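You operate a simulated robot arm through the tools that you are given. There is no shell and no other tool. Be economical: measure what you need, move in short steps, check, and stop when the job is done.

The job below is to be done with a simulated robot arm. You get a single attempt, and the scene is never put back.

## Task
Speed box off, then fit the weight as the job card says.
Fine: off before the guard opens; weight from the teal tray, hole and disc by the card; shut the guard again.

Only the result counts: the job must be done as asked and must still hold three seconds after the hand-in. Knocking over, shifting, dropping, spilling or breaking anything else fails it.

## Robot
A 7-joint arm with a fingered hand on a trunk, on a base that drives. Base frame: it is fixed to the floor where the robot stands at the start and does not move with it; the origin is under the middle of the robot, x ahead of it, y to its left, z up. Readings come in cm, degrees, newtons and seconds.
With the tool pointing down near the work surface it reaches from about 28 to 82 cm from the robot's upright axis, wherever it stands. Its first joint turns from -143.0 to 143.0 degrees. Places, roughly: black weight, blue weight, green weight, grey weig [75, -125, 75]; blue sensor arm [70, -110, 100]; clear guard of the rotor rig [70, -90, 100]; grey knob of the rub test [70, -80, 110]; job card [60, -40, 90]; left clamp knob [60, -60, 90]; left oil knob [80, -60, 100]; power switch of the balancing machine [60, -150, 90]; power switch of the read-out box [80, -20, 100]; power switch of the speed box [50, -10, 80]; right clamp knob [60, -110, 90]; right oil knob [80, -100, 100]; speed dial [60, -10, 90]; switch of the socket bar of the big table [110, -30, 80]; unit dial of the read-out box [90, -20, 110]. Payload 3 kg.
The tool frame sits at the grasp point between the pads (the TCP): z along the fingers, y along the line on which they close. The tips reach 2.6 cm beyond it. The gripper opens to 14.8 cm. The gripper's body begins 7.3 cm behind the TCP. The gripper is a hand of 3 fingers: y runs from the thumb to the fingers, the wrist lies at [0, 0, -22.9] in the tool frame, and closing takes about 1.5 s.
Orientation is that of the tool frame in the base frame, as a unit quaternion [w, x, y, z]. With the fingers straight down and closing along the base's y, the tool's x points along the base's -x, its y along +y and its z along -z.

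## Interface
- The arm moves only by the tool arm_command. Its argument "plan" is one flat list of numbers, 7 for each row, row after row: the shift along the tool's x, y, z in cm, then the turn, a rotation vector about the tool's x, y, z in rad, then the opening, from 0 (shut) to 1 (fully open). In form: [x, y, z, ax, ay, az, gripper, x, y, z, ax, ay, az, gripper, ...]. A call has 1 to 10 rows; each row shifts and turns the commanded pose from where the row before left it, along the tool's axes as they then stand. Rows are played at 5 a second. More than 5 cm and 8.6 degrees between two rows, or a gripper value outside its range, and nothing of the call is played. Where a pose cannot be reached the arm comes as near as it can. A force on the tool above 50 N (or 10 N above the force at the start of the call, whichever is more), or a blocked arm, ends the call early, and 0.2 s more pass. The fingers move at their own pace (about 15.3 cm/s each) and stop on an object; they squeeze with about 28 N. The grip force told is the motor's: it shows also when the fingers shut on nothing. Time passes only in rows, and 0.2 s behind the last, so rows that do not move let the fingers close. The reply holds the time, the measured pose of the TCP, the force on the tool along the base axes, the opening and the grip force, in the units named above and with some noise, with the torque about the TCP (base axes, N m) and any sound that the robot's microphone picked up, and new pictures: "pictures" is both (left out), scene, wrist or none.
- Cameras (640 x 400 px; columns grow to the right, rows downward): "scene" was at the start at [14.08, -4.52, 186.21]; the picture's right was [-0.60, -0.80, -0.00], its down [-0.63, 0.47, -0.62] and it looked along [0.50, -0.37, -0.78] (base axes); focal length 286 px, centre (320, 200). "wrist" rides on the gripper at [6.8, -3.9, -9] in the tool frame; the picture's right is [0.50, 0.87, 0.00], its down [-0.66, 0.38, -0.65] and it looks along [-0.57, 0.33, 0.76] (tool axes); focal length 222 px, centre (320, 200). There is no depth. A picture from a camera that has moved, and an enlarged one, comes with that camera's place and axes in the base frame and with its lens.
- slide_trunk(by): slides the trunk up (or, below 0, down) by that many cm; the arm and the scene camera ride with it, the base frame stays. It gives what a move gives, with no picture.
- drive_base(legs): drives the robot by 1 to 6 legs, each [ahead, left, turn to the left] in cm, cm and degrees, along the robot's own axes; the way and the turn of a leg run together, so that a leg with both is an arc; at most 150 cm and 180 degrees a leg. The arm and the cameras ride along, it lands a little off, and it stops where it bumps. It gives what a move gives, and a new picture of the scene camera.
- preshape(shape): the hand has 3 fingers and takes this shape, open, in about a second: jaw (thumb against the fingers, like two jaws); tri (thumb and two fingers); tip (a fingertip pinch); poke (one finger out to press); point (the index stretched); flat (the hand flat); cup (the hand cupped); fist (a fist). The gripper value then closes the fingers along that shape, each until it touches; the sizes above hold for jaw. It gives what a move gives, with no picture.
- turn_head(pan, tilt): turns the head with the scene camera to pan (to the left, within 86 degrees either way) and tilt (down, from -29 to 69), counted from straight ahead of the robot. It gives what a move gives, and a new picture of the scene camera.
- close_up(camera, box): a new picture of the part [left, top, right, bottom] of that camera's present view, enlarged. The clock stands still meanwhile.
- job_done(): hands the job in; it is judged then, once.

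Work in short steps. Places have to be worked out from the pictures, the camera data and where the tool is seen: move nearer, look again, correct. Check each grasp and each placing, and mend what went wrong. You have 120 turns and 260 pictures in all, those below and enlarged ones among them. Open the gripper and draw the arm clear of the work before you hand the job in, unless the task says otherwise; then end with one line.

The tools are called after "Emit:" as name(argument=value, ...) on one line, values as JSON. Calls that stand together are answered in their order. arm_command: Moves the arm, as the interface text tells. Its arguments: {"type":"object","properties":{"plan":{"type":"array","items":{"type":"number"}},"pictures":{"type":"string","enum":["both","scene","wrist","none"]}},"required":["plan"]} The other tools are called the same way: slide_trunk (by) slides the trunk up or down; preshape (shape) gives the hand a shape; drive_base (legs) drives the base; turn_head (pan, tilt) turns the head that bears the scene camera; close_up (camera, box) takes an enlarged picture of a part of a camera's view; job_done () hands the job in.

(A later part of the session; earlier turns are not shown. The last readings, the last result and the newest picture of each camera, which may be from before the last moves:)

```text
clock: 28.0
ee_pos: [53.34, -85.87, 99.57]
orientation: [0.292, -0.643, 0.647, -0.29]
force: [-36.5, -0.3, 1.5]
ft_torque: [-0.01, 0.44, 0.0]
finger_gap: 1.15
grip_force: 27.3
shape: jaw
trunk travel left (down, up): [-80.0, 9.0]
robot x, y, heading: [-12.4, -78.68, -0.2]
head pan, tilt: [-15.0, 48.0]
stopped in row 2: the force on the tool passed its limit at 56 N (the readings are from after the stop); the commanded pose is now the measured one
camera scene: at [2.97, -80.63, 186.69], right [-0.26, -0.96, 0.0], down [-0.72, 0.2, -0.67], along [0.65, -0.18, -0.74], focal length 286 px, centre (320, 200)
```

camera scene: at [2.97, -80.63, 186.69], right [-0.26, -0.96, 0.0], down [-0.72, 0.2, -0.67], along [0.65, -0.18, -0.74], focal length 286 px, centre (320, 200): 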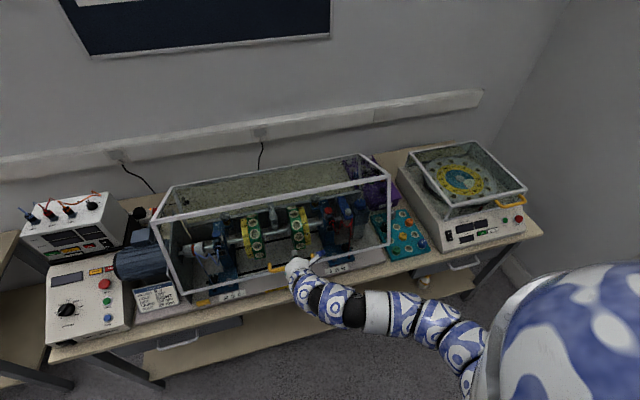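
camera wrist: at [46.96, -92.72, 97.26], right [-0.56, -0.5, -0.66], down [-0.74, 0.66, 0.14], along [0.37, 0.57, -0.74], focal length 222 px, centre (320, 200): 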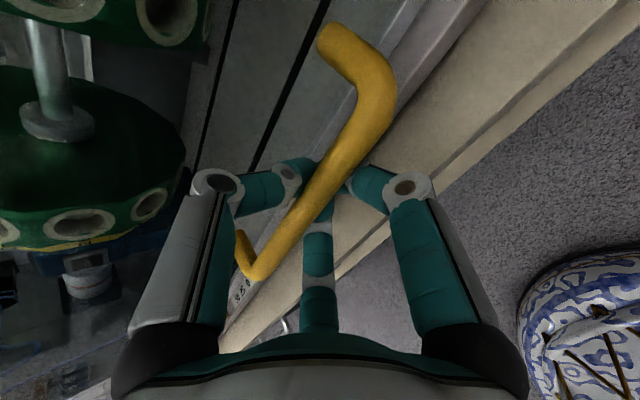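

Emit:
close_up(camera="scene", box=[140, 140, 410, 310])

Emit:
arm_command(plan=[0, 0.4, -0.48, 0, 0, 0, 0, 0, 0, 0, 0, 0, 0, 0], pictures="wrist")

```text
2.35 times, centred on (275, 225) of scene
camera zoom: at [2.97, -80.63, 186.69], right [-0.26, -0.96, 0.0], down [-0.72, 0.2, -0.67], along [0.65, -0.18, -0.74], focal length 674 px, centre (426, 141)
```

zoom: 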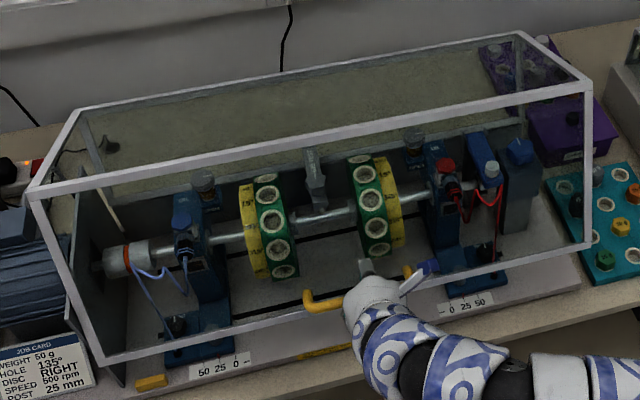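

```text
clock: 28.6
ee_pos: [53.25, -85.7, 99.55]
orientation: [0.292, -0.642, 0.646, -0.292]
force: [-2.7, -0.6, -2.1]
ft_torque: [0.02, -0.04, 0.03]
finger_gap: 1.08
grip_force: 28.7
shape: jaw
trunk travel left (down, up): [-80.0, 9.0]
robot x, y, heading: [-12.06, -78.52, -0.3]
head pan, tilt: [-15.0, 48.0]
camera wrist: at [48.96, -92.61, 108.47], right [-0.57, -0.5, -0.65], down [-0.74, 0.66, 0.15], along [0.36, 0.57, -0.74], focal length 222 px, centre (320, 200)
```

wrist: 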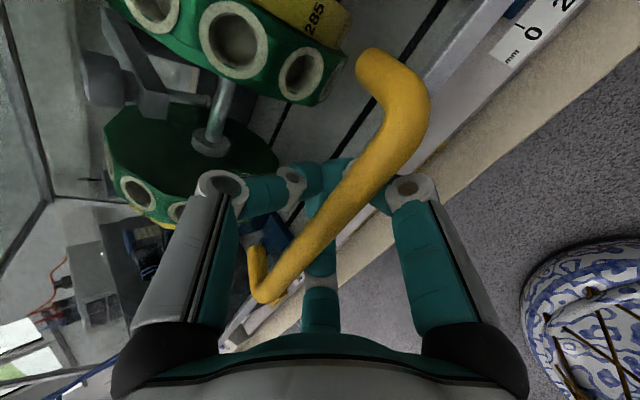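

Near-zero force at (53.25, 99.55). The arc radius is larger than I assumed (≈36). I continue slower and read the force.

Emit:
arm_command(plan=[0, -0.84, -0.32, 0, 0, 0, 0, 0, -0.84, -0.32, 0, 0, 0, 0, 0, -0.84, -0.32, 0, 0, 0, 0, 0, -0.84, -0.32, 0, 0, 0, 0, 0, 0, 0, 0, 0, 0, 0], pictures="none")

```text
clock: 29.8
ee_pos: [53.9, -85.59, 103.12]
orientation: [0.293, -0.642, 0.645, -0.293]
force: [-33.1, 3.2, 7.1]
ft_torque: [0.07, 0.32, 0.07]
finger_gap: 1.1
grip_force: 28.1
shape: jaw
trunk travel left (down, up): [-80.0, 9.0]
robot x, y, heading: [-12.65, -78.52, -0.1]
head pan, tilt: [-15.0, 48.0]
```

Emit:
close_up(camera="scene", box=[140, 130, 410, 300])

```text
2.35 times, centred on (275, 215) of scene
camera zoom: at [2.85, -80.55, 186.7], right [-0.26, -0.96, 0.0], down [-0.71, 0.2, -0.67], along [0.65, -0.18, -0.74], focal length 674 px, centre (426, 165)
```

zoom: 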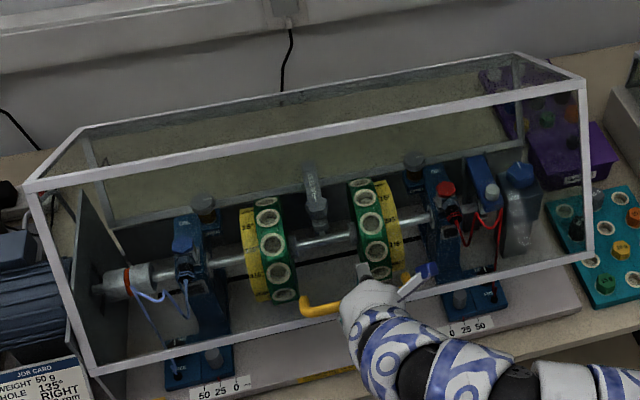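

Triangulating the guard corners puts the hinge near (90, 88.5), R≈38, and that matches the readings. I follow this better arc.

Emit:
arm_command(plan=[0, -1.67, -0.78, 0, 0, 0, 0, 0, -1.67, -0.78, 0, 0, 0, 0, 0, -1.94, -0.33, 0, 0, 0, 0, 0, -1.94, -0.33, 0, 0, 0, 0, 0, -1.96, -0.15, 0, 0, 0, 0, 0, -1.96, -0.15, 0, 0, 0, 0, 0, 0, 0, 0, 0, 0, 0], pictures="scene")

```text
clock: 31.4
ee_pos: [59.46, -85.72, 113.36]
orientation: [0.295, -0.641, 0.645, -0.292]
force: [-32.1, 1.1, 23.5]
ft_torque: [0.01, 0.28, 0.02]
finger_gap: 1.29
grip_force: 28.3
shape: jaw
trunk travel left (down, up): [-80.0, 9.0]
robot x, y, heading: [-12.27, -78.36, -0.4]
head pan, tilt: [-15.0, 48.0]
camera scene: at [2.62, -80.57, 186.73], right [-0.26, -0.96, 0.0], down [-0.71, 0.2, -0.67], along [0.65, -0.18, -0.74], focal length 286 px, centre (320, 200)
```

scene: 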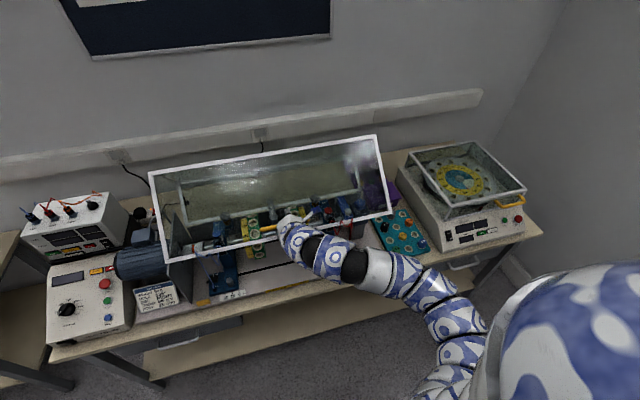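

Going well, with the reaction force purely radial. I continue to about 63°.

Emit:
arm_command(plan=[0, -2.03, -0.11, 0, 0, 0, 0, 0, -2.03, -0.11, 0, 0, 0, 0, 0, -1.98, 0.27, 0, 0, 0, 0, 0, -1.98, 0.27, 0, 0, 0, 0, 0, -1.96, 0.51, 0, 0, 0, 0, 0, -1.96, 0.51, 0, 0, 0, 0, 0, -1.89, 0.7, 0, 0, 0, 0, 0, -1.89, 0.7, 0, 0, 0, 0, 0, 0, 0, 0, 0, 0, 0], pictures="scene")

```text
clock: 33.4
ee_pos: [72.25, -85.84, 123.02]
orientation: [0.293, -0.642, 0.646, -0.292]
force: [0.8, -1.2, 0.4]
ft_torque: [0.03, 0.04, -0.02]
finger_gap: 1.14
grip_force: 27.6
shape: jaw
trunk travel left (down, up): [-80.0, 9.0]
robot x, y, heading: [-12.49, -78.52, 0.1]
head pan, tilt: [-15.0, 48.0]
camera scene: at [3.35, -80.62, 186.64], right [-0.26, -0.96, 0.0], down [-0.72, 0.2, -0.67], along [0.65, -0.18, -0.74], focal length 286 px, centre (320, 200)
```

scene: 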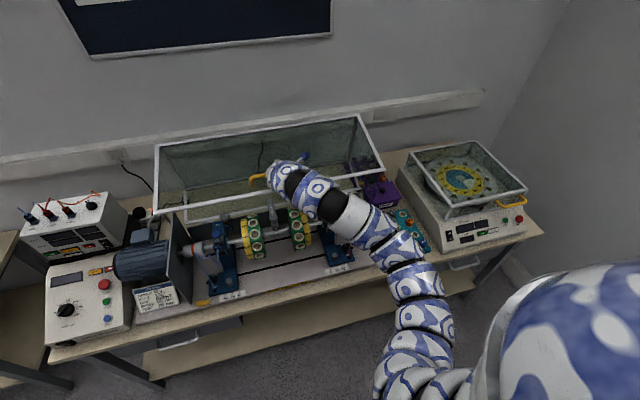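

Emit:
arm_command(plan=[0, -1.77, 0.79, 0, 0, 0, 0, 0, -1.77, 0.79, 0, 0, 0, 0, 0, -1.68, 1.07, 0, 0, 0, 0, 0, -1.68, 1.07, 0, 0, 0, 0, 0, -1.58, 1.22, 0, 0, 0, 0, 0, -1.58, 1.22, 0, 0, 0, 0, 0, 0, 0, 0, 0, 0, 0], pictures="scene")

```text
clock: 35.0
ee_pos: [83.48, -86.03, 126.69]
orientation: [0.293, -0.642, 0.645, -0.292]
force: [2.1, -0.2, -0.3]
ft_torque: [-0.03, 0.02, -0.02]
finger_gap: 1.09
grip_force: 27.8
shape: jaw
trunk travel left (down, up): [-80.0, 9.0]
robot x, y, heading: [-12.67, -78.69, -0.1]
head pan, tilt: [-15.0, 48.0]
camera scene: at [3.38, -80.61, 186.65], right [-0.26, -0.96, 0.0], down [-0.72, 0.2, -0.67], along [0.65, -0.18, -0.74], focal length 286 px, centre (320, 200)
```

scene: 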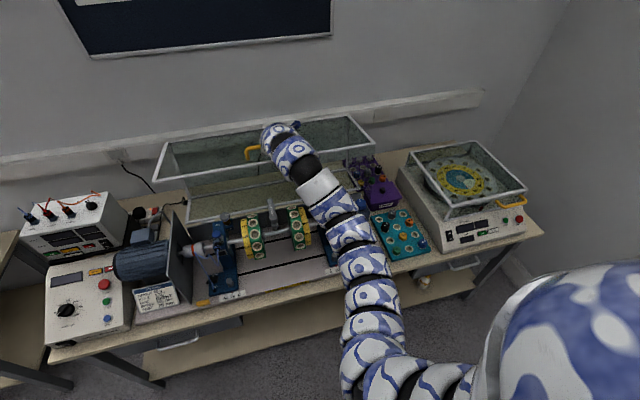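

Emit:
arm_command(plan=[0, -1.44, 1.4, 0, 0, 0, 0, 0, -1.44, 1.4, 0, 0, 0, 0, 0, -1.28, 1.53, 0, 0, 0, 0, 0, -1.28, 1.53, 0, 0, 0, 0, 0, 0, 0, 0, 0, 0, 0], pictures="scene")

```text
clock: 36.2
ee_pos: [91.67, -85.95, 126.4]
orientation: [0.292, -0.643, 0.646, -0.291]
force: [-3.6, -2.0, -23.6]
ft_torque: [0.0, 0.03, -0.05]
finger_gap: 0.95
grip_force: 27.9
shape: jaw
trunk travel left (down, up): [-80.0, 9.0]
robot x, y, heading: [-11.95, -78.54, -0.3]
head pan, tilt: [-15.0, 48.0]
camera scene: at [3.6, -80.64, 186.6], right [-0.26, -0.96, 0.0], down [-0.72, 0.2, -0.67], along [0.64, -0.18, -0.74], focal length 286 px, centre (320, 200)
```

scene: 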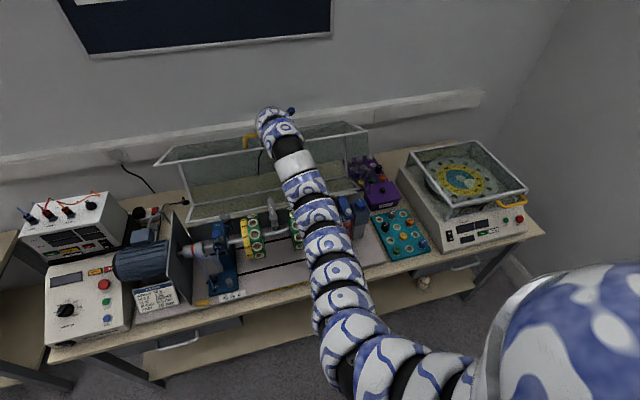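

About 93° open. I push gently a little further to find its stop.

Emit:
arm_command(plan=[0, -0.79, 1.75, 0, 0, 0, 0, 0, -0.79, 1.75, 0, 0, 0, 0, 0, 0, 0, 0, 0, 0, 0], pictures="none")

```text
clock: 36.9
ee_pos: [94.73, -85.97, 125.03]
orientation: [0.289, -0.645, 0.647, -0.287]
force: [-16.6, 0.8, -10.8]
ft_torque: [0.0, -0.43, -0.05]
finger_gap: 1.01
grip_force: 28.7
shape: jaw
trunk travel left (down, up): [-80.0, 9.0]
robot x, y, heading: [-12.54, -78.63, -0.4]
head pan, tilt: [-15.0, 48.0]
stopped in row 3: the force on the tool passed its limit at 59 N (the readings are from after the stop); the commanded pose is now the measured one
```

The stop is reached at about 98°. I open the grip just enough to release the bar and check that it stays.

Emit:
arm_command(plan=[0, 0, 0, 0, 0, 0, 0.3, 0, 0, 0, 0, 0, 0, 0.3, 0, 0, 0, 0, 0, 0, 0.3, 0, 0, 0, 0, 0, 0, 0.3], pictures="both")

```text
clock: 37.9
ee_pos: [94.9, -85.76, 125.29]
orientation: [0.291, -0.644, 0.646, -0.288]
force: [-1.9, 7.2, 1.0]
ft_torque: [-0.15, 0.05, -0.3]
finger_gap: 4.13
grip_force: 0.1
shape: jaw
trunk travel left (down, up): [-80.0, 9.0]
robot x, y, heading: [-12.36, -78.19, -0.1]
head pan, tilt: [-15.0, 48.0]
camera scene: at [3.25, -80.47, 186.67], right [-0.26, -0.96, 0.0], down [-0.72, 0.2, -0.67], along [0.65, -0.18, -0.74], focal length 286 px, centre (320, 200)
camera wrist: at [90.8, -92.63, 134.2], right [-0.58, -0.5, -0.65], down [-0.74, 0.66, 0.15], along [0.35, 0.57, -0.74], focal length 222 px, centre (320, 200)
```

scene: 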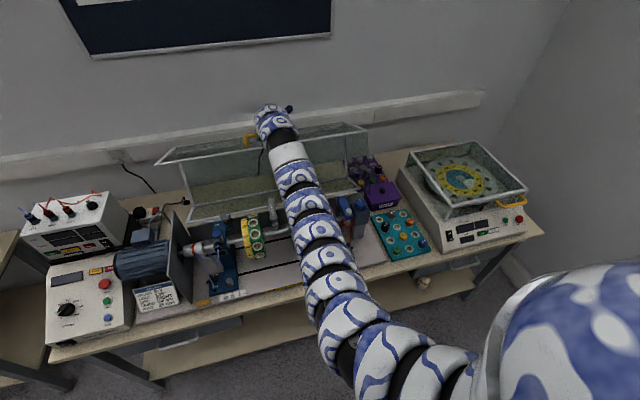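
wrist: 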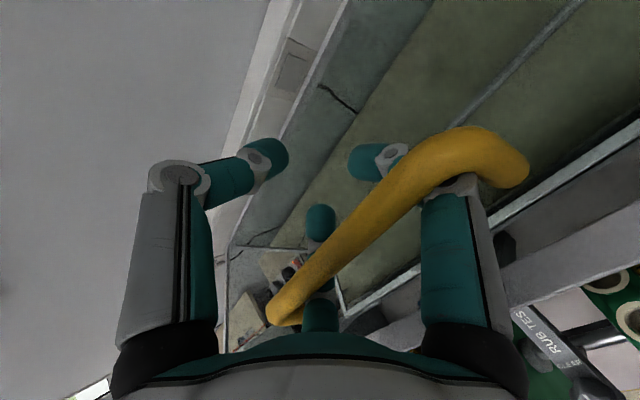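

The guard stays. The bar rests near the lower fingers, so I shift 1 cm away from it and withdraw along the hand axis.

Emit:
arm_command(plan=[0, 1.0, 0, 0, 0, 0, 0.3, 0, 0.2, -1.5, 0, 0, 0, 0.35, 0, 0, -2, 0, 0, 0, 0.35, 0, 0, -3, 0, 0, 0, 0.35, 0, 0, -3, 0, 0, 0, 0.35, 0, 0, -3, 0, 0, 0, 0.35], pictures="both")

```text
clock: 39.2
ee_pos: [84.61, -85.91, 132.78]
orientation: [0.29, -0.643, 0.647, -0.289]
force: [-0.2, 0.3, -0.9]
ft_torque: [0.0, 0.01, -0.01]
finger_gap: 4.94
grip_force: 0.0
shape: jaw
trunk travel left (down, up): [-80.0, 9.0]
robot x, y, heading: [-12.08, -78.21, -0.2]
head pan, tilt: [-15.0, 48.0]
camera scene: at [3.21, -80.61, 186.66], right [-0.26, -0.96, 0.0], down [-0.72, 0.2, -0.67], along [0.65, -0.18, -0.74], focal length 286 px, centre (320, 200)
camera wrist: at [80.48, -92.82, 141.62], right [-0.58, -0.5, -0.65], down [-0.74, 0.66, 0.16], along [0.35, 0.57, -0.75], focal length 222 px, centre (320, 200)
```

scene: 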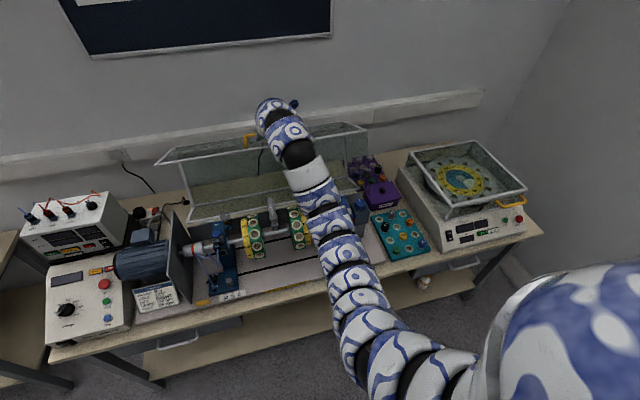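
wrist: 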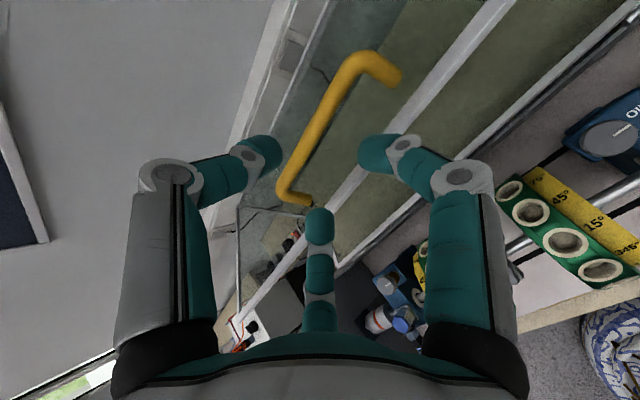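

The guard is open and free. I pull the arm back toward the robot, then inspect the discs and tray.

Emit:
arm_command(plan=[0, 3.15, -3.75, 0, 0, 0, 0.6, 0, 3.15, -3.75, 0, 0, 0, 0.6, 0, 3.15, -3.75, 0, 0, 0, 0.6, 0, 3.15, -3.75, 0, 0, 0, 0.6, 0, 3.15, -3.75, 0, 0, 0, 0.6, 0, 3.15, -3.75, 0, 0, 0, 0.6, 0, 3.15, -3.75, 0, 0, 0, 0.6, 0, 3.15, -3.75, 0, 0, 0, 0.6], pictures="scene")

Emit:
close_up(camera="scene", box=[170, 195, 370, 320])

Emit:
close_up(camera="scene", box=[335, 170, 455, 270])

Emit:
close_up(camera="scene", box=[235, 195, 335, 265])

```text
clock: 41.0
ee_pos: [63.04, -85.52, 133.59]
orientation: [0.29, -0.644, 0.647, -0.288]
force: [0.6, -0.3, -0.2]
ft_torque: [0.01, 0.0, -0.01]
finger_gap: 8.53
grip_force: 0.0
shape: jaw
out of reach, approached as far as the arm can: row 5, 6, 7, 8
trunk travel left (down, up): [-80.0, 9.0]
robot x, y, heading: [-12.33, -78.81, -0.4]
head pan, tilt: [-15.0, 48.0]
camera scene: at [3.28, -80.6, 186.65], right [-0.26, -0.96, 0.0], down [-0.72, 0.2, -0.67], along [0.65, -0.18, -0.74], focal length 286 px, centre (320, 200)
```

scene: 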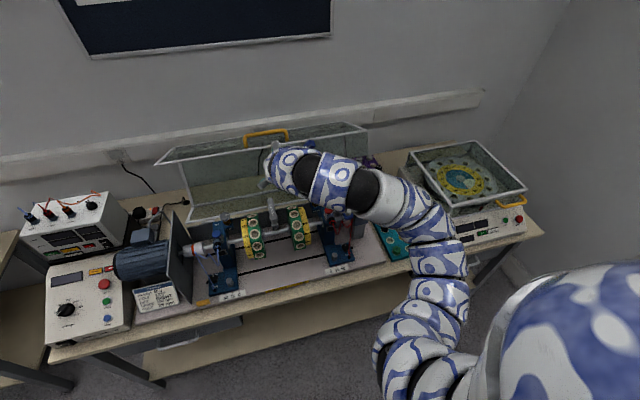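

```text
3.20 times, centred on (270, 258) of scene
camera zoom: at [3.28, -80.6, 186.65], right [-0.26, -0.96, 0.0], down [-0.72, 0.2, -0.67], along [0.65, -0.18, -0.74], focal length 916 px, centre (480, 16)
```

zoom: 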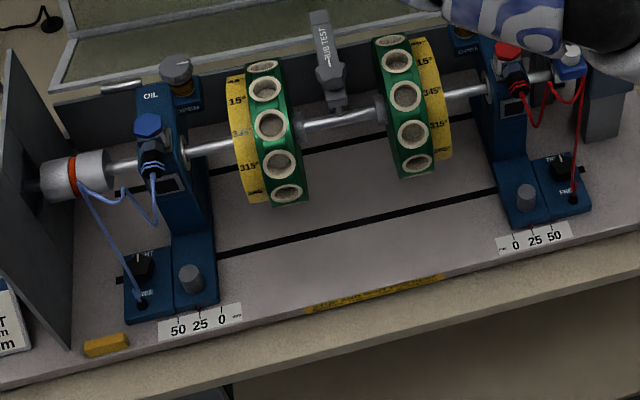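

```text
4.00 times, centred on (395, 220) of scene
camera zoom: at [3.28, -80.6, 186.65], right [-0.26, -0.96, 0.0], down [-0.72, 0.2, -0.67], along [0.65, -0.18, -0.74], focal length 1145 px, centre (20, 120)
```

zoom: 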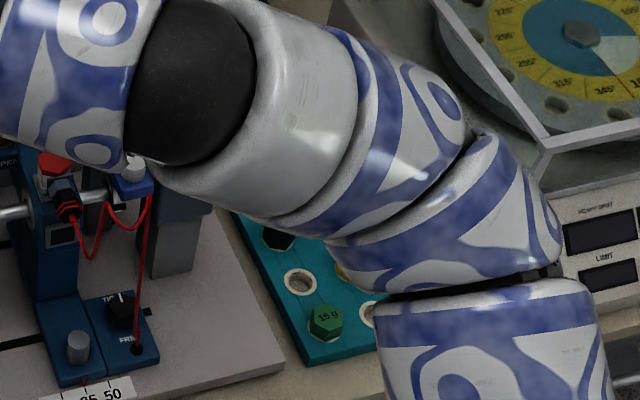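

```text
5.71 times, centred on (285, 230) of scene
camera zoom: at [3.28, -80.6, 186.65], right [-0.26, -0.96, 0.0], down [-0.72, 0.2, -0.67], along [0.65, -0.18, -0.74], focal length 1636 px, centre (520, 29)
```

zoom: 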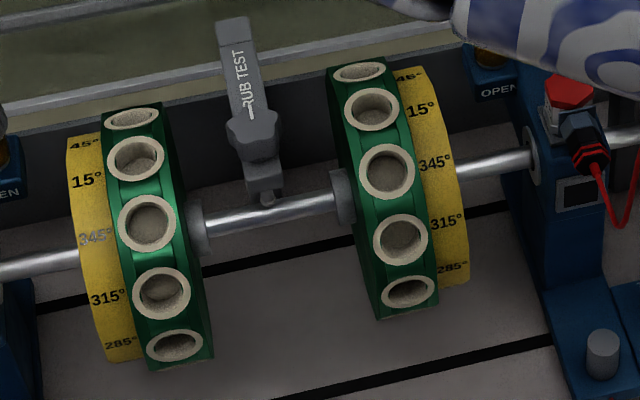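

The 135° hole of the right disc points backward, so I must turn the rotor ~100° toward the front. First I re-orient the hand straight down.

Emit:
arm_command(plan=[0, 0, 0, -0.0545, 0.055, 0.122, 0.6, 0, 0, 0, -0.0545, 0.055, 0.122, 0.6, 0, 0, 0, -0.0545, 0.055, 0.122, 0.6, 0, 0, 0, -0.0545, 0.055, 0.122, 0.6, 0, 0, 0, -0.0545, 0.055, 0.122, 0.6, 0, 0, 0, -0.0545, 0.055, 0.122, 0.6, 0, 0, 0, -0.0545, 0.055, 0.122, 0.6, 0, 0, 0, -0.0545, 0.055, 0.122, 0.6, 0, 0, 0, -0.0545, 0.055, 0.122, 0.6, 0, 0, 0, -0.0545, 0.055, 0.122, 0.6], pictures="scene")

```text
clock: 43.2
ee_pos: [72.28, -89.48, 121.2]
orientation: [0.055, -0.121, 0.99, -0.056]
force: [0.7, -0.5, -0.5]
ft_torque: [-0.01, 0.04, 0.03]
finger_gap: 8.51
grip_force: 0.0
shape: jaw
out of reach, approached as far as the arm can: row 3, 4, 5, 6, 7, 8, 9
trunk travel left (down, up): [-80.0, 9.0]
robot x, y, heading: [-12.79, -78.22, -0.3]
head pan, tilt: [-15.0, 48.0]
camera scene: at [3.29, -80.55, 186.65], right [-0.26, -0.96, 0.0], down [-0.72, 0.2, -0.67], along [0.65, -0.18, -0.74], focal length 286 px, centre (320, 200)
```

scene: 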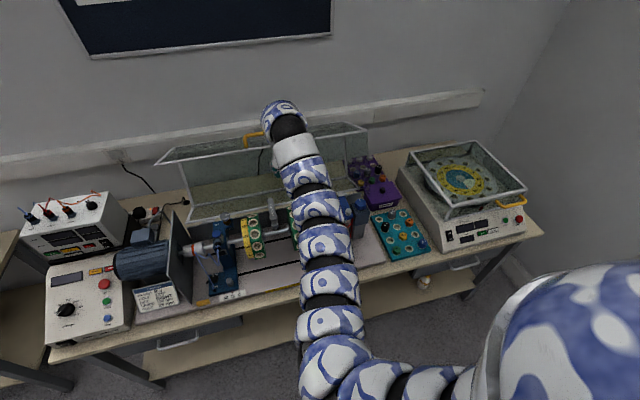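

The arm stretched out above the rotor, clear of it. I finish orientation and look down through the wrist camera.

Emit:
arm_command(plan=[0, 0, 0, -0.0545, 0.055, 0.122, 0.6, 0, 0, 0, -0.0545, 0.055, 0.122, 0.6], pictures="wrist")

```text
clock: 43.9
ee_pos: [72.39, -89.25, 121.21]
orientation: [0.001, 0.0, 1.0, 0.0]
force: [-0.2, -0.3, 0.6]
ft_torque: [-0.02, -0.03, 0.0]
finger_gap: 8.53
grip_force: 0.0
shape: jaw
trunk travel left (down, up): [-80.0, 9.0]
robot x, y, heading: [-12.76, -78.58, -0.2]
head pan, tilt: [-15.0, 48.0]
camera wrist: at [65.58, -93.31, 130.27], right [-0.5, 0.87, 0.0], down [0.65, 0.38, 0.65], along [0.57, 0.33, -0.76], focal length 222 px, centre (320, 200)
```

wrist: 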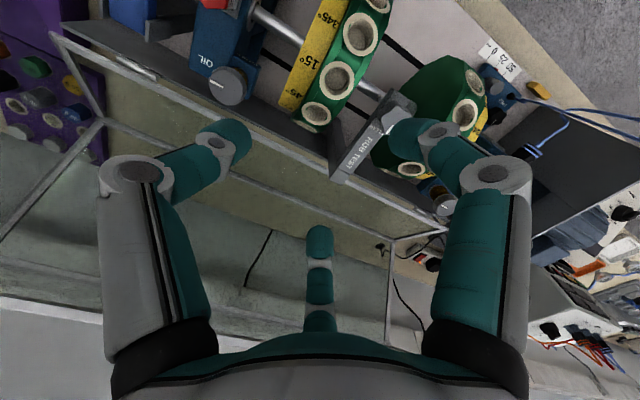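

Triangulation: shaft axis ≈ (69.7, 97.4), the right disc's holes at y≈−89.2, rim radius ≈8.5; the 15° hole is on top, so I need 120° of forward turn. I bring the arm back a bit and then drive the base right/ahead for better reach.

Emit:
arm_command(plan=[3, 0, 0, 0, 0, 0, 0.7, 4, 0, 0, 0, 0, 0, 0.7, 4, 0, 0, 0, 0, 0, 0.7, 4, 0, 0, 0, 0, 0, 0.7], pictures="none")

Emit:
drive_base(legs=[[8, -17, 0]])

```text
clock: 44.9
ee_pos: [71.33, -89.48, 121.15]
orientation: [0.0, 0.0, 1.0, 0.0]
force: [-0.1, 0.3, -0.6]
ft_torque: [0.02, -0.01, 0.0]
finger_gap: 9.92
grip_force: 0.0
shape: jaw
out of reach, approached as far as the arm can: row 1, 2, 3, 4
trunk travel left (down, up): [-80.0, 9.0]
robot x, y, heading: [-12.26, -78.38, -0.3]
head pan, tilt: [-15.0, 48.0]
```

```text
clock: 46.4
ee_pos: [79.33, -106.62, 121.26]
orientation: [0.0, 0.0, 1.0, -0.001]
force: [0.1, -1.0, 0.0]
ft_torque: [0.04, 0.02, 0.0]
finger_gap: 9.9
grip_force: 0.0
shape: jaw
trunk travel left (down, up): [-80.0, 9.0]
robot x, y, heading: [-4.45, -95.72, -0.0]
head pan, tilt: [-15.0, 48.0]
camera scene: at [11.3, -97.92, 186.65], right [-0.26, -0.96, 0.0], down [-0.72, 0.2, -0.67], along [0.65, -0.18, -0.74], focal length 286 px, centre (320, 200)
```

scene: 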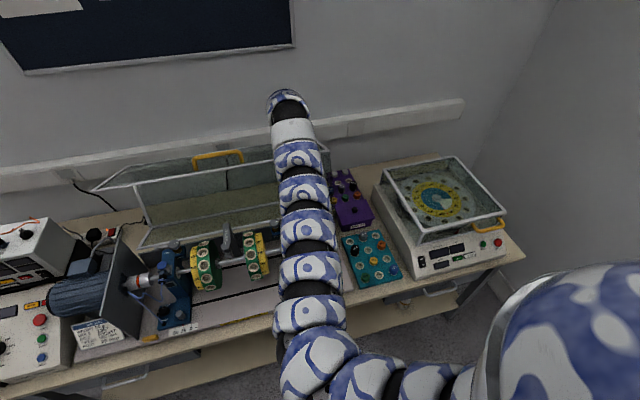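

High poses with the hand down are cramped. I raise the trunk 9 cm so the arm works lower relative to its shoulder.

Emit:
slide_trunk(by=9)

Emit:
arm_command(plan=[1, 0, 2.5, 0, 0, 0, 0.7, 2, 2, 2.5, 0, 0, 0, 0.7, 2, 3, 2.5, 0, 0, 0, 0.7, 2, 3, 1.5, 0, 0, 0, 0.7, 2, 4, 0, 0, 0, 0, 0.7, 0, 4, 0, 0, 0, 0, 0.7], pictures="both")

```text
clock: 47.6
ee_pos: [79.3, -106.44, 130.27]
orientation: [0.001, -0.001, 1.0, -0.001]
force: [-0.5, 0.3, 0.4]
ft_torque: [-0.02, 0.03, 0.02]
finger_gap: 9.89
grip_force: 0.0
shape: jaw
trunk travel left (down, up): [-89.0, 0.0]
robot x, y, heading: [-4.49, -95.82, -0.2]
head pan, tilt: [-15.0, 48.0]
```

```text
clock: 49.0
ee_pos: [71.1, -90.07, 120.58]
orientation: [0.001, 0.0, 1.0, -0.001]
force: [1.2, 0.8, -1.0]
ft_torque: [-0.03, 0.01, -0.02]
finger_gap: 9.92
grip_force: 0.1
shape: jaw
out of reach, approached as far as the arm can: row 2
trunk travel left (down, up): [-89.0, 0.0]
robot x, y, heading: [-4.35, -95.56, -0.1]
head pan, tilt: [-15.0, 48.0]
camera scene: at [11.27, -97.58, 195.66], right [-0.26, -0.96, 0.0], down [-0.72, 0.19, -0.67], along [0.65, -0.18, -0.74], focal length 286 px, centre (320, 200)
camera wrist: at [64.4, -94.18, 129.58], right [-0.5, 0.87, 0.0], down [0.65, 0.38, 0.65], along [0.57, 0.33, -0.76], focal length 222 px, centre (320, 200)
```

scene: 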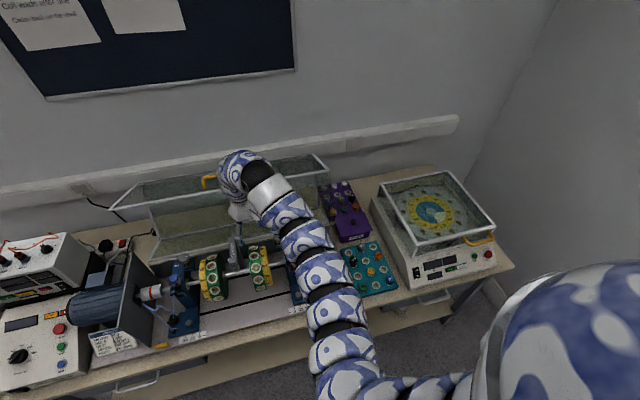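
wrist: 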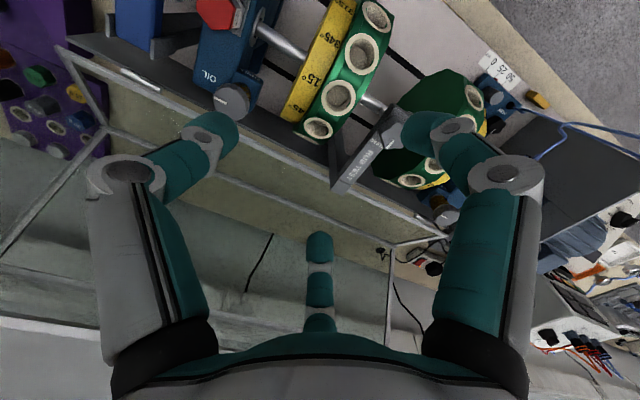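

The geometry is consistent. I position above the right disc (x 69.7, y −90.9) and descend partway to check finger clearances to the rub-test knob.

Emit:
arm_command(plan=[1.4, -0.8, 1, 0, 0, 0, 0.7, 0, 0, 3, 0, 0, 0, 0.7, 0, 0, 3, 0, 0, 0, 0.7, 0, 0, 3, 0, 0, 0, 0.7], pictures="both")

Emit:
close_up(camera="scene", box=[180, 210, 310, 310])

```text
clock: 50.0
ee_pos: [69.68, -91.19, 110.68]
orientation: [0.0, -0.001, 1.0, 0.0]
force: [0.6, 0.3, -0.1]
ft_torque: [0.01, 0.03, 0.02]
finger_gap: 9.91
grip_force: 0.0
shape: jaw
trunk travel left (down, up): [-89.0, 0.0]
robot x, y, heading: [-4.41, -95.79, -0.4]
head pan, tilt: [-15.0, 48.0]
camera scene: at [11.27, -97.75, 195.65], right [-0.26, -0.96, 0.0], down [-0.72, 0.2, -0.67], along [0.65, -0.18, -0.74], focal length 286 px, centre (320, 200)
camera wrist: at [62.96, -95.19, 119.62], right [-0.5, 0.87, 0.0], down [0.65, 0.38, 0.65], along [0.57, 0.33, -0.76], focal length 222 px, centre (320, 200)
```

scene: 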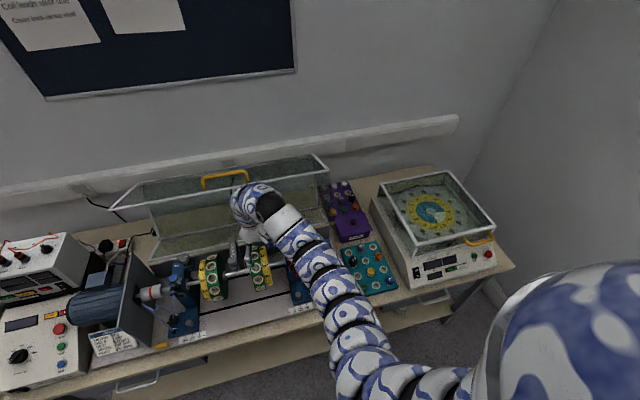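
wrist: 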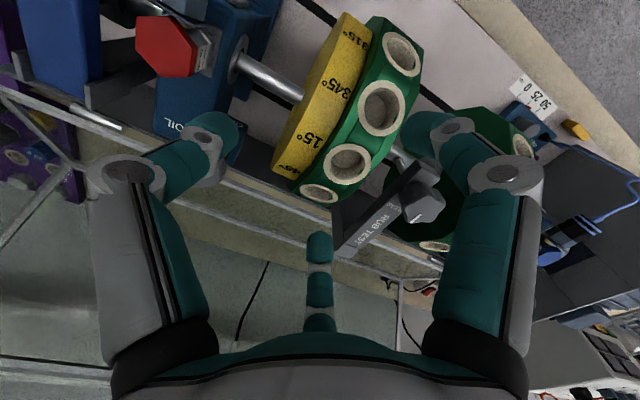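

```text
4.00 times, centred on (245, 260) of scene
camera zoom: at [11.27, -97.75, 195.65], right [-0.26, -0.96, 0.0], down [-0.72, 0.2, -0.67], along [0.65, -0.18, -0.74], focal length 1145 px, centre (620, -40)
```

zoom: 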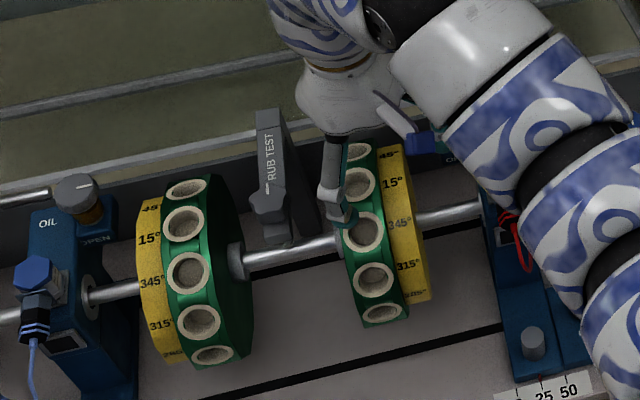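

The hand is a three-finger centric type (fingers at ±60° from +y), so I need the centre at y≈−89.1 for thumb and fingers to straddle the disc. I shift and descend gently.

Emit:
arm_command(plan=[0, 2.1, 0, 0, 0, 0, 0.7, 0, 0, 1.5, 0, 0, 0, 0.7, 0, 0, 1.5, 0, 0, 0, 0.7, 0, 0, 1.5, 0, 0, 0, 0.7, 0, 0, 1.5, 0, 0, 0, 0.7], pictures="both")

Emit:
close_up(camera="scene", box=[180, 210, 310, 310])

```text
clock: 51.2
ee_pos: [69.66, -89.26, 104.59]
orientation: [0.002, 0.0, 1.0, -0.002]
force: [-1.0, 0.2, 0.3]
ft_torque: [-0.01, -0.02, 0.0]
finger_gap: 9.92
grip_force: 0.1
shape: jaw
trunk travel left (down, up): [-89.0, 0.0]
robot x, y, heading: [-4.48, -95.27, -0.0]
head pan, tilt: [-15.0, 48.0]
camera scene: at [11.23, -97.72, 195.66], right [-0.26, -0.96, 0.0], down [-0.72, 0.2, -0.67], along [0.65, -0.18, -0.74], focal length 286 px, centre (320, 200)
camera wrist: at [63.0, -93.1, 113.64], right [-0.5, 0.87, 0.0], down [0.65, 0.38, 0.66], along [0.57, 0.33, -0.76], focal length 222 px, centre (320, 200)
```

scene: 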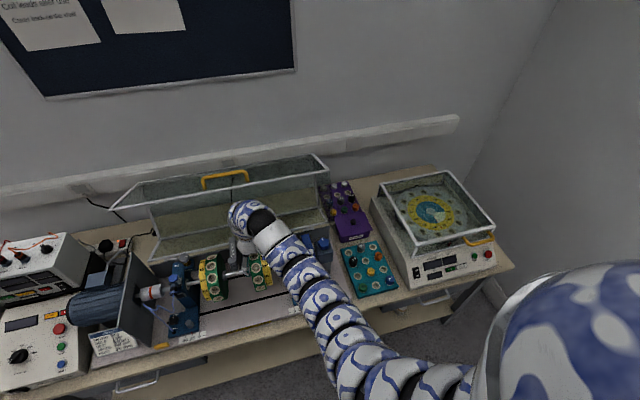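
wrist: 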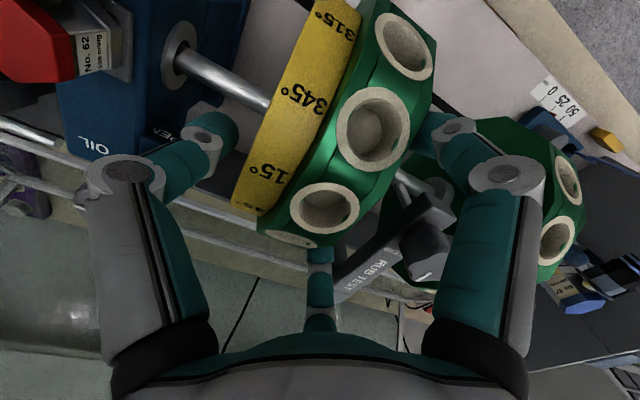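

```text
4.00 times, centred on (245, 260) of scene
camera zoom: at [11.23, -97.72, 195.66], right [-0.26, -0.96, 0.0], down [-0.72, 0.2, -0.67], along [0.65, -0.18, -0.74], focal length 1145 px, centre (620, -40)
```

zoom: 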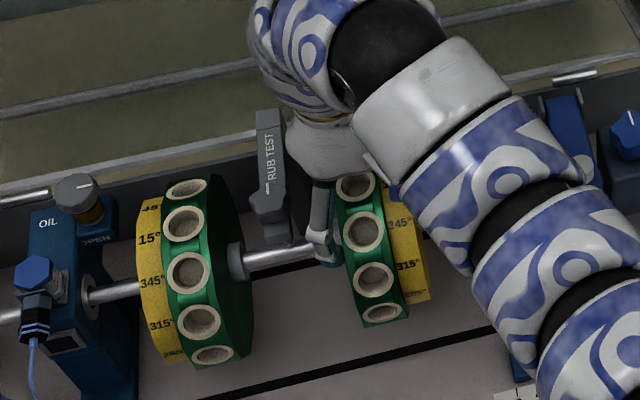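

Fingers straddle the disc without contact. I close the grip on it.

Emit:
arm_command(plan=[0, 0, 0, 0, 0, 0, 0, 0, 0, 0, 0, 0, 0, 0, 0, 0, 0, 0, 0, 0, 0, 0, 0, 0, 0, 0, 0, 0, 0, 0, 0, 0, 0, 0, 0], pictures="wrist")

```text
clock: 52.5
ee_pos: [69.76, -89.21, 104.55]
orientation: [0.001, 0.001, 1.0, -0.001]
force: [0.5, 0.5, -1.6]
ft_torque: [-0.28, 0.0, 0.03]
finger_gap: 6.63
grip_force: 27.7
shape: jaw
trunk travel left (down, up): [-89.0, 0.0]
robot x, y, heading: [-4.44, -95.84, -0.2]
head pan, tilt: [-15.0, 48.0]
camera wrist: at [62.99, -93.12, 113.62], right [-0.5, 0.87, 0.0], down [0.65, 0.38, 0.65], along [0.57, 0.33, -0.76], focal length 222 px, centre (320, 200)
```

wrist: 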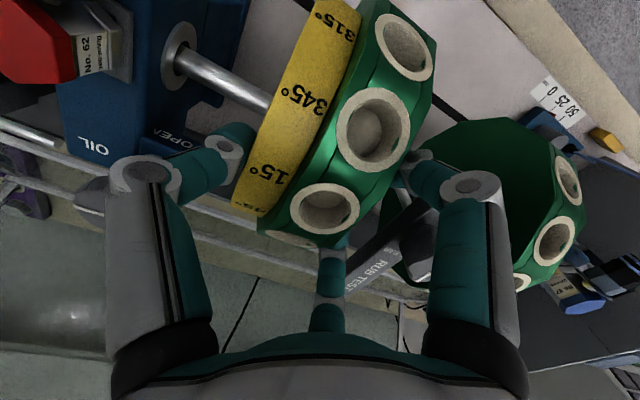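

Gripped (6.6 cm). I now swing the hand about the shaft axis, 30° forward.

Emit:
arm_command(plan=[0.747, 0, 0.039, 0, -0.1047, 0, 0, 0.747, 0, 0.039, 0, -0.1047, 0, 0, 0.747, 0, 0.039, 0, -0.1047, 0, 0, 0.747, 0, 0.039, 0, -0.1047, 0, 0, 0.747, 0, 0.039, 0, -0.1047, 0, 0], pictures="both")

Emit:
close_up(camera="scene", box=[180, 210, 310, 310])

```text
clock: 53.6
ee_pos: [66.01, -89.12, 103.65]
orientation: [0.261, -0.001, 0.965, 0.0]
force: [-10.0, 1.2, 2.2]
ft_torque: [-0.26, 0.27, -0.36]
finger_gap: 6.59
grip_force: 28.9
shape: jaw
trunk travel left (down, up): [-89.0, 0.0]
robot x, y, heading: [-4.77, -95.32, -0.1]
head pan, tilt: [-15.0, 48.0]
camera scene: at [11.15, -97.76, 195.65], right [-0.26, -0.96, 0.0], down [-0.72, 0.2, -0.67], along [0.65, -0.18, -0.74], focal length 286 px, centre (320, 200)
camera wrist: at [55.73, -93.16, 108.09], right [-0.43, 0.87, -0.25], down [0.24, 0.38, 0.89], along [0.87, 0.33, -0.37], focal length 222 px, centre (320, 200)
```

scene: 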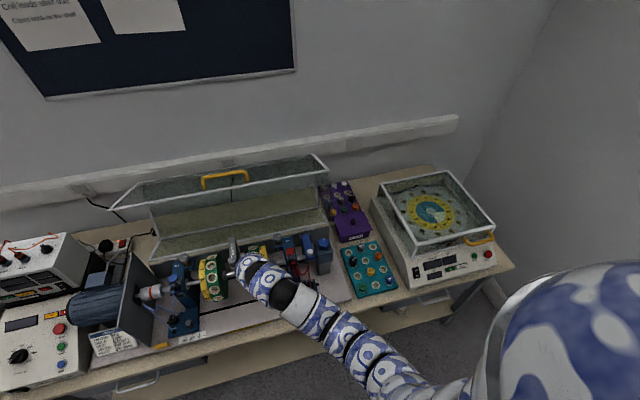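
wrist: 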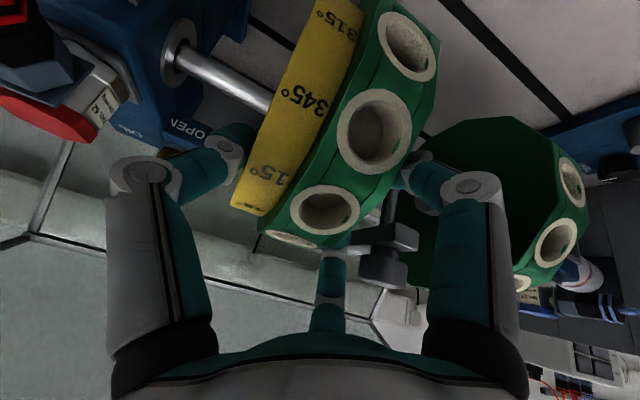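

```text
4.00 times, centred on (245, 260) of scene
camera zoom: at [11.15, -97.76, 195.65], right [-0.26, -0.96, 0.0], down [-0.72, 0.2, -0.67], along [0.65, -0.18, -0.74], focal length 1145 px, centre (620, -40)
```

zoom: 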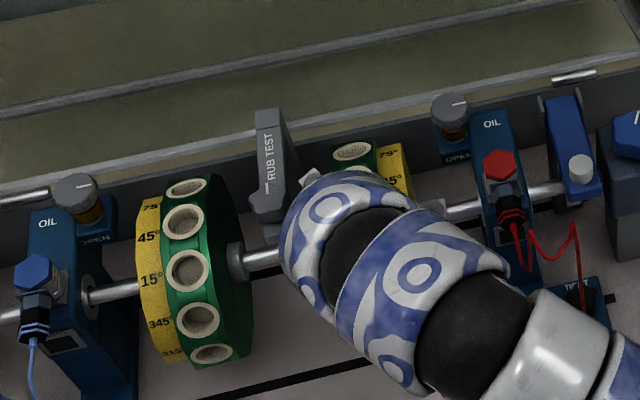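

The rotor turned exactly 30° with the hand. Another 30°.

Emit:
arm_command(plan=[0.747, 0, 0.02, 0, -0.1047, 0, 0, 0.747, 0, 0.02, 0, -0.1047, 0, 0, 0.747, 0, 0.02, 0, -0.1047, 0, 0, 0.747, 0, 0.02, 0, -0.1047, 0, 0, 0.747, 0, 0.02, 0, -0.1047, 0, 0, 0, 0, 0, 0, 0, 0, 0], pictures="none")

Emit:
close_up(camera="scene", box=[180, 210, 310, 310])

```text
clock: 55.0
ee_pos: [63.33, -89.16, 101.11]
orientation: [0.501, -0.001, 0.865, -0.001]
force: [-12.9, 1.0, 0.0]
ft_torque: [-0.09, 0.27, -0.46]
finger_gap: 6.53
grip_force: 28.3
shape: jaw
trunk travel left (down, up): [-89.0, 0.0]
robot x, y, heading: [-4.32, -95.82, -0.1]
head pan, tilt: [-15.0, 48.0]
```

```text
4.00 times, centred on (245, 260) of scene
camera zoom: at [11.04, -97.75, 195.67], right [-0.26, -0.96, 0.0], down [-0.72, 0.2, -0.67], along [0.65, -0.18, -0.74], focal length 1145 px, centre (620, -40)
```

zoom: 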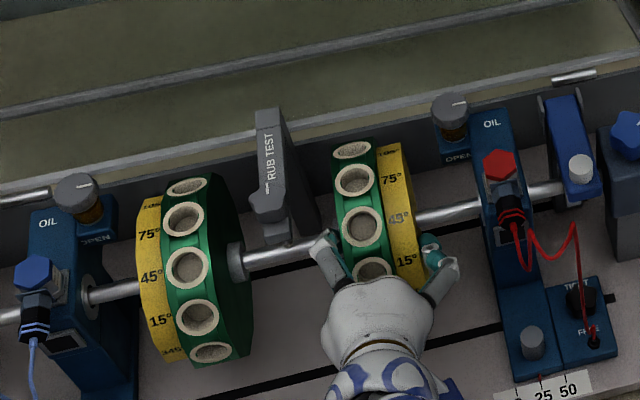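

60° done. I release, withdraw radially, and swing back to the top for a second stroke.

Emit:
arm_command(plan=[0, 0, 0, 0, 0, 0, 0.7, 0, 0, 0, 0, 0, 0, 0.7, 0, 0, 0, 0, 0, 0, 0.7, 0, 0, -2.5, 0, 0, 0, 0.7, 0, 0, -3, 0, 0, 0, 0.7, 0, 0, -3, 0, 0, 0, 0.7], pictures="none")

Emit:
arm_command(plan=[-1.65, 0, 0.09, 0, 0.1047, 0, 0.7, -1.65, 0, 0.09, 0, 0.1047, 0, 0.7, -1.65, 0, 0.09, 0, 0.1047, 0, 0.7, -1.65, 0, 0.09, 0, 0.1047, 0, 0.7, -1.65, 0, 0.09, 0, 0.1047, 0, 0.7, -1.65, 0, 0.09, 0, 0.1047, 0, 0.7, -1.65, 0, 0.09, 0, 0.1047, 0, 0.7, -1.65, 0, 0.09, 0, 0.1047, 0, 0.7, -1.65, 0, 0.09, 0, 0.1047, 0, 0.7, -1.65, 0, 0.09, 0, 0.1047, 0, 0.7], pictures="both")

Emit:
close_up(camera="scene", box=[180, 210, 310, 310])

```text
clock: 56.5
ee_pos: [55.99, -89.38, 105.39]
orientation: [0.5, 0.0, 0.866, -0.002]
force: [0.0, -0.5, 1.1]
ft_torque: [0.02, 0.03, -0.01]
finger_gap: 9.98
grip_force: 0.1
shape: jaw
trunk travel left (down, up): [-89.0, 0.0]
robot x, y, heading: [-4.59, -95.82, -0.0]
head pan, tilt: [-15.0, 48.0]
```

```text
clock: 58.6
ee_pos: [69.61, -89.19, 113.27]
orientation: [0.0, -0.001, 1.0, -0.001]
force: [0.0, -0.2, 0.3]
ft_torque: [-0.02, -0.01, -0.03]
finger_gap: 9.96
grip_force: 0.0
shape: jaw
trunk travel left (down, up): [-89.0, 0.0]
robot x, y, heading: [-4.48, -95.5, -0.4]
head pan, tilt: [-15.0, 48.0]
camera scene: at [11.29, -97.65, 195.65], right [-0.26, -0.96, 0.0], down [-0.72, 0.2, -0.67], along [0.65, -0.18, -0.74], focal length 286 px, centre (320, 200)
camera wrist: at [63.03, -93.08, 122.24], right [-0.5, 0.87, 0.0], down [0.66, 0.38, 0.65], along [0.57, 0.33, -0.76], focal length 222 px, centre (320, 200)
```

scene: 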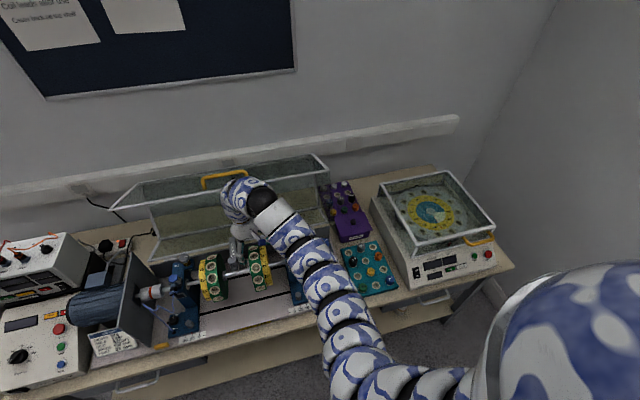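
wrist: 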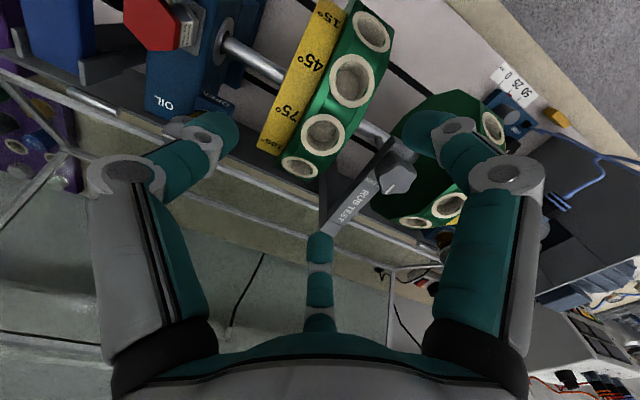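

```text
4.00 times, centred on (245, 260) of scene
camera zoom: at [11.29, -97.65, 195.65], right [-0.26, -0.96, 0.0], down [-0.72, 0.2, -0.67], along [0.65, -0.18, -0.74], focal length 1145 px, centre (620, -40)
```

zoom: 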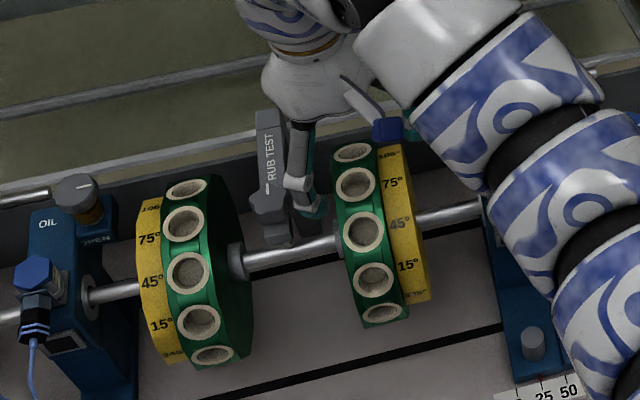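

The rotor holds position (75° on top). I descend, grip again, and make the second stroke's first half.

Emit:
arm_command(plan=[0, 0, 2.9, 0, 0, 0, 0.7, 0, 0, 2.9, 0, 0, 0, 0.7, 0, 0, 2.9, 0, 0, 0, 0.7, 0, 0, 0, 0, 0, 0, 0.7, 0, 0, 0, 0, 0, 0, 0, 0, 0, 0, 0, 0, 0, 0, 0, 0, 0, 0, 0, 0, 0, 0, 0, 0, 0, 0, 0, 0], pictures="none")

Emit:
arm_command(plan=[0.747, 0, 0.039, 0, -0.1047, 0, 0, 0.747, 0, 0.039, 0, -0.1047, 0, 0, 0.747, 0, 0.039, 0, -0.1047, 0, 0, 0.747, 0, 0.039, 0, -0.1047, 0, 0, 0.747, 0, 0.039, 0, -0.1047, 0, 0, 0.747, 0, 0.02, 0, -0.1047, 0, 0, 0.747, 0, 0.02, 0, -0.1047, 0, 0, 0.747, 0, 0.02, 0, -0.1047, 0, 0, 0.747, 0, 0.02, 0, -0.1047, 0, 0, 0.747, 0, 0.02, 0, -0.1047, 0, 0], pictures="none")

Emit:
close_up(camera="scene", box=[180, 210, 310, 310])

```text
clock: 60.5
ee_pos: [69.64, -89.2, 104.61]
orientation: [0.001, -0.001, 1.0, -0.002]
force: [-0.7, 3.1, -1.6]
ft_torque: [-0.24, 0.01, 0.0]
finger_gap: 6.63
grip_force: 28.3
shape: jaw
trunk travel left (down, up): [-89.0, 0.0]
robot x, y, heading: [-4.33, -95.79, -0.3]
head pan, tilt: [-15.0, 48.0]
```

```text
clock: 62.6
ee_pos: [63.46, -89.27, 101.0]
orientation: [0.502, -0.001, 0.865, 0.001]
force: [-13.2, 0.5, 1.1]
ft_torque: [-0.12, 0.22, -0.5]
finger_gap: 6.55
grip_force: 28.0
shape: jaw
trunk travel left (down, up): [-89.0, 0.0]
robot x, y, heading: [-3.81, -95.43, -0.2]
head pan, tilt: [-15.0, 48.0]
```

```text
4.00 times, centred on (245, 260) of scene
camera zoom: at [11.06, -97.79, 195.65], right [-0.26, -0.96, 0.0], down [-0.72, 0.2, -0.67], along [0.65, -0.18, -0.74], focal length 1145 px, centre (620, -40)
```

zoom: 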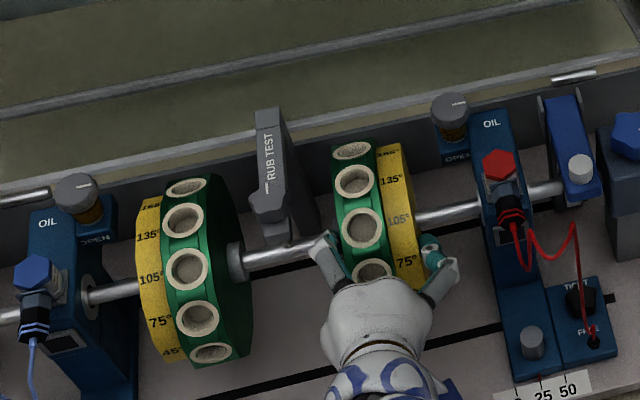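

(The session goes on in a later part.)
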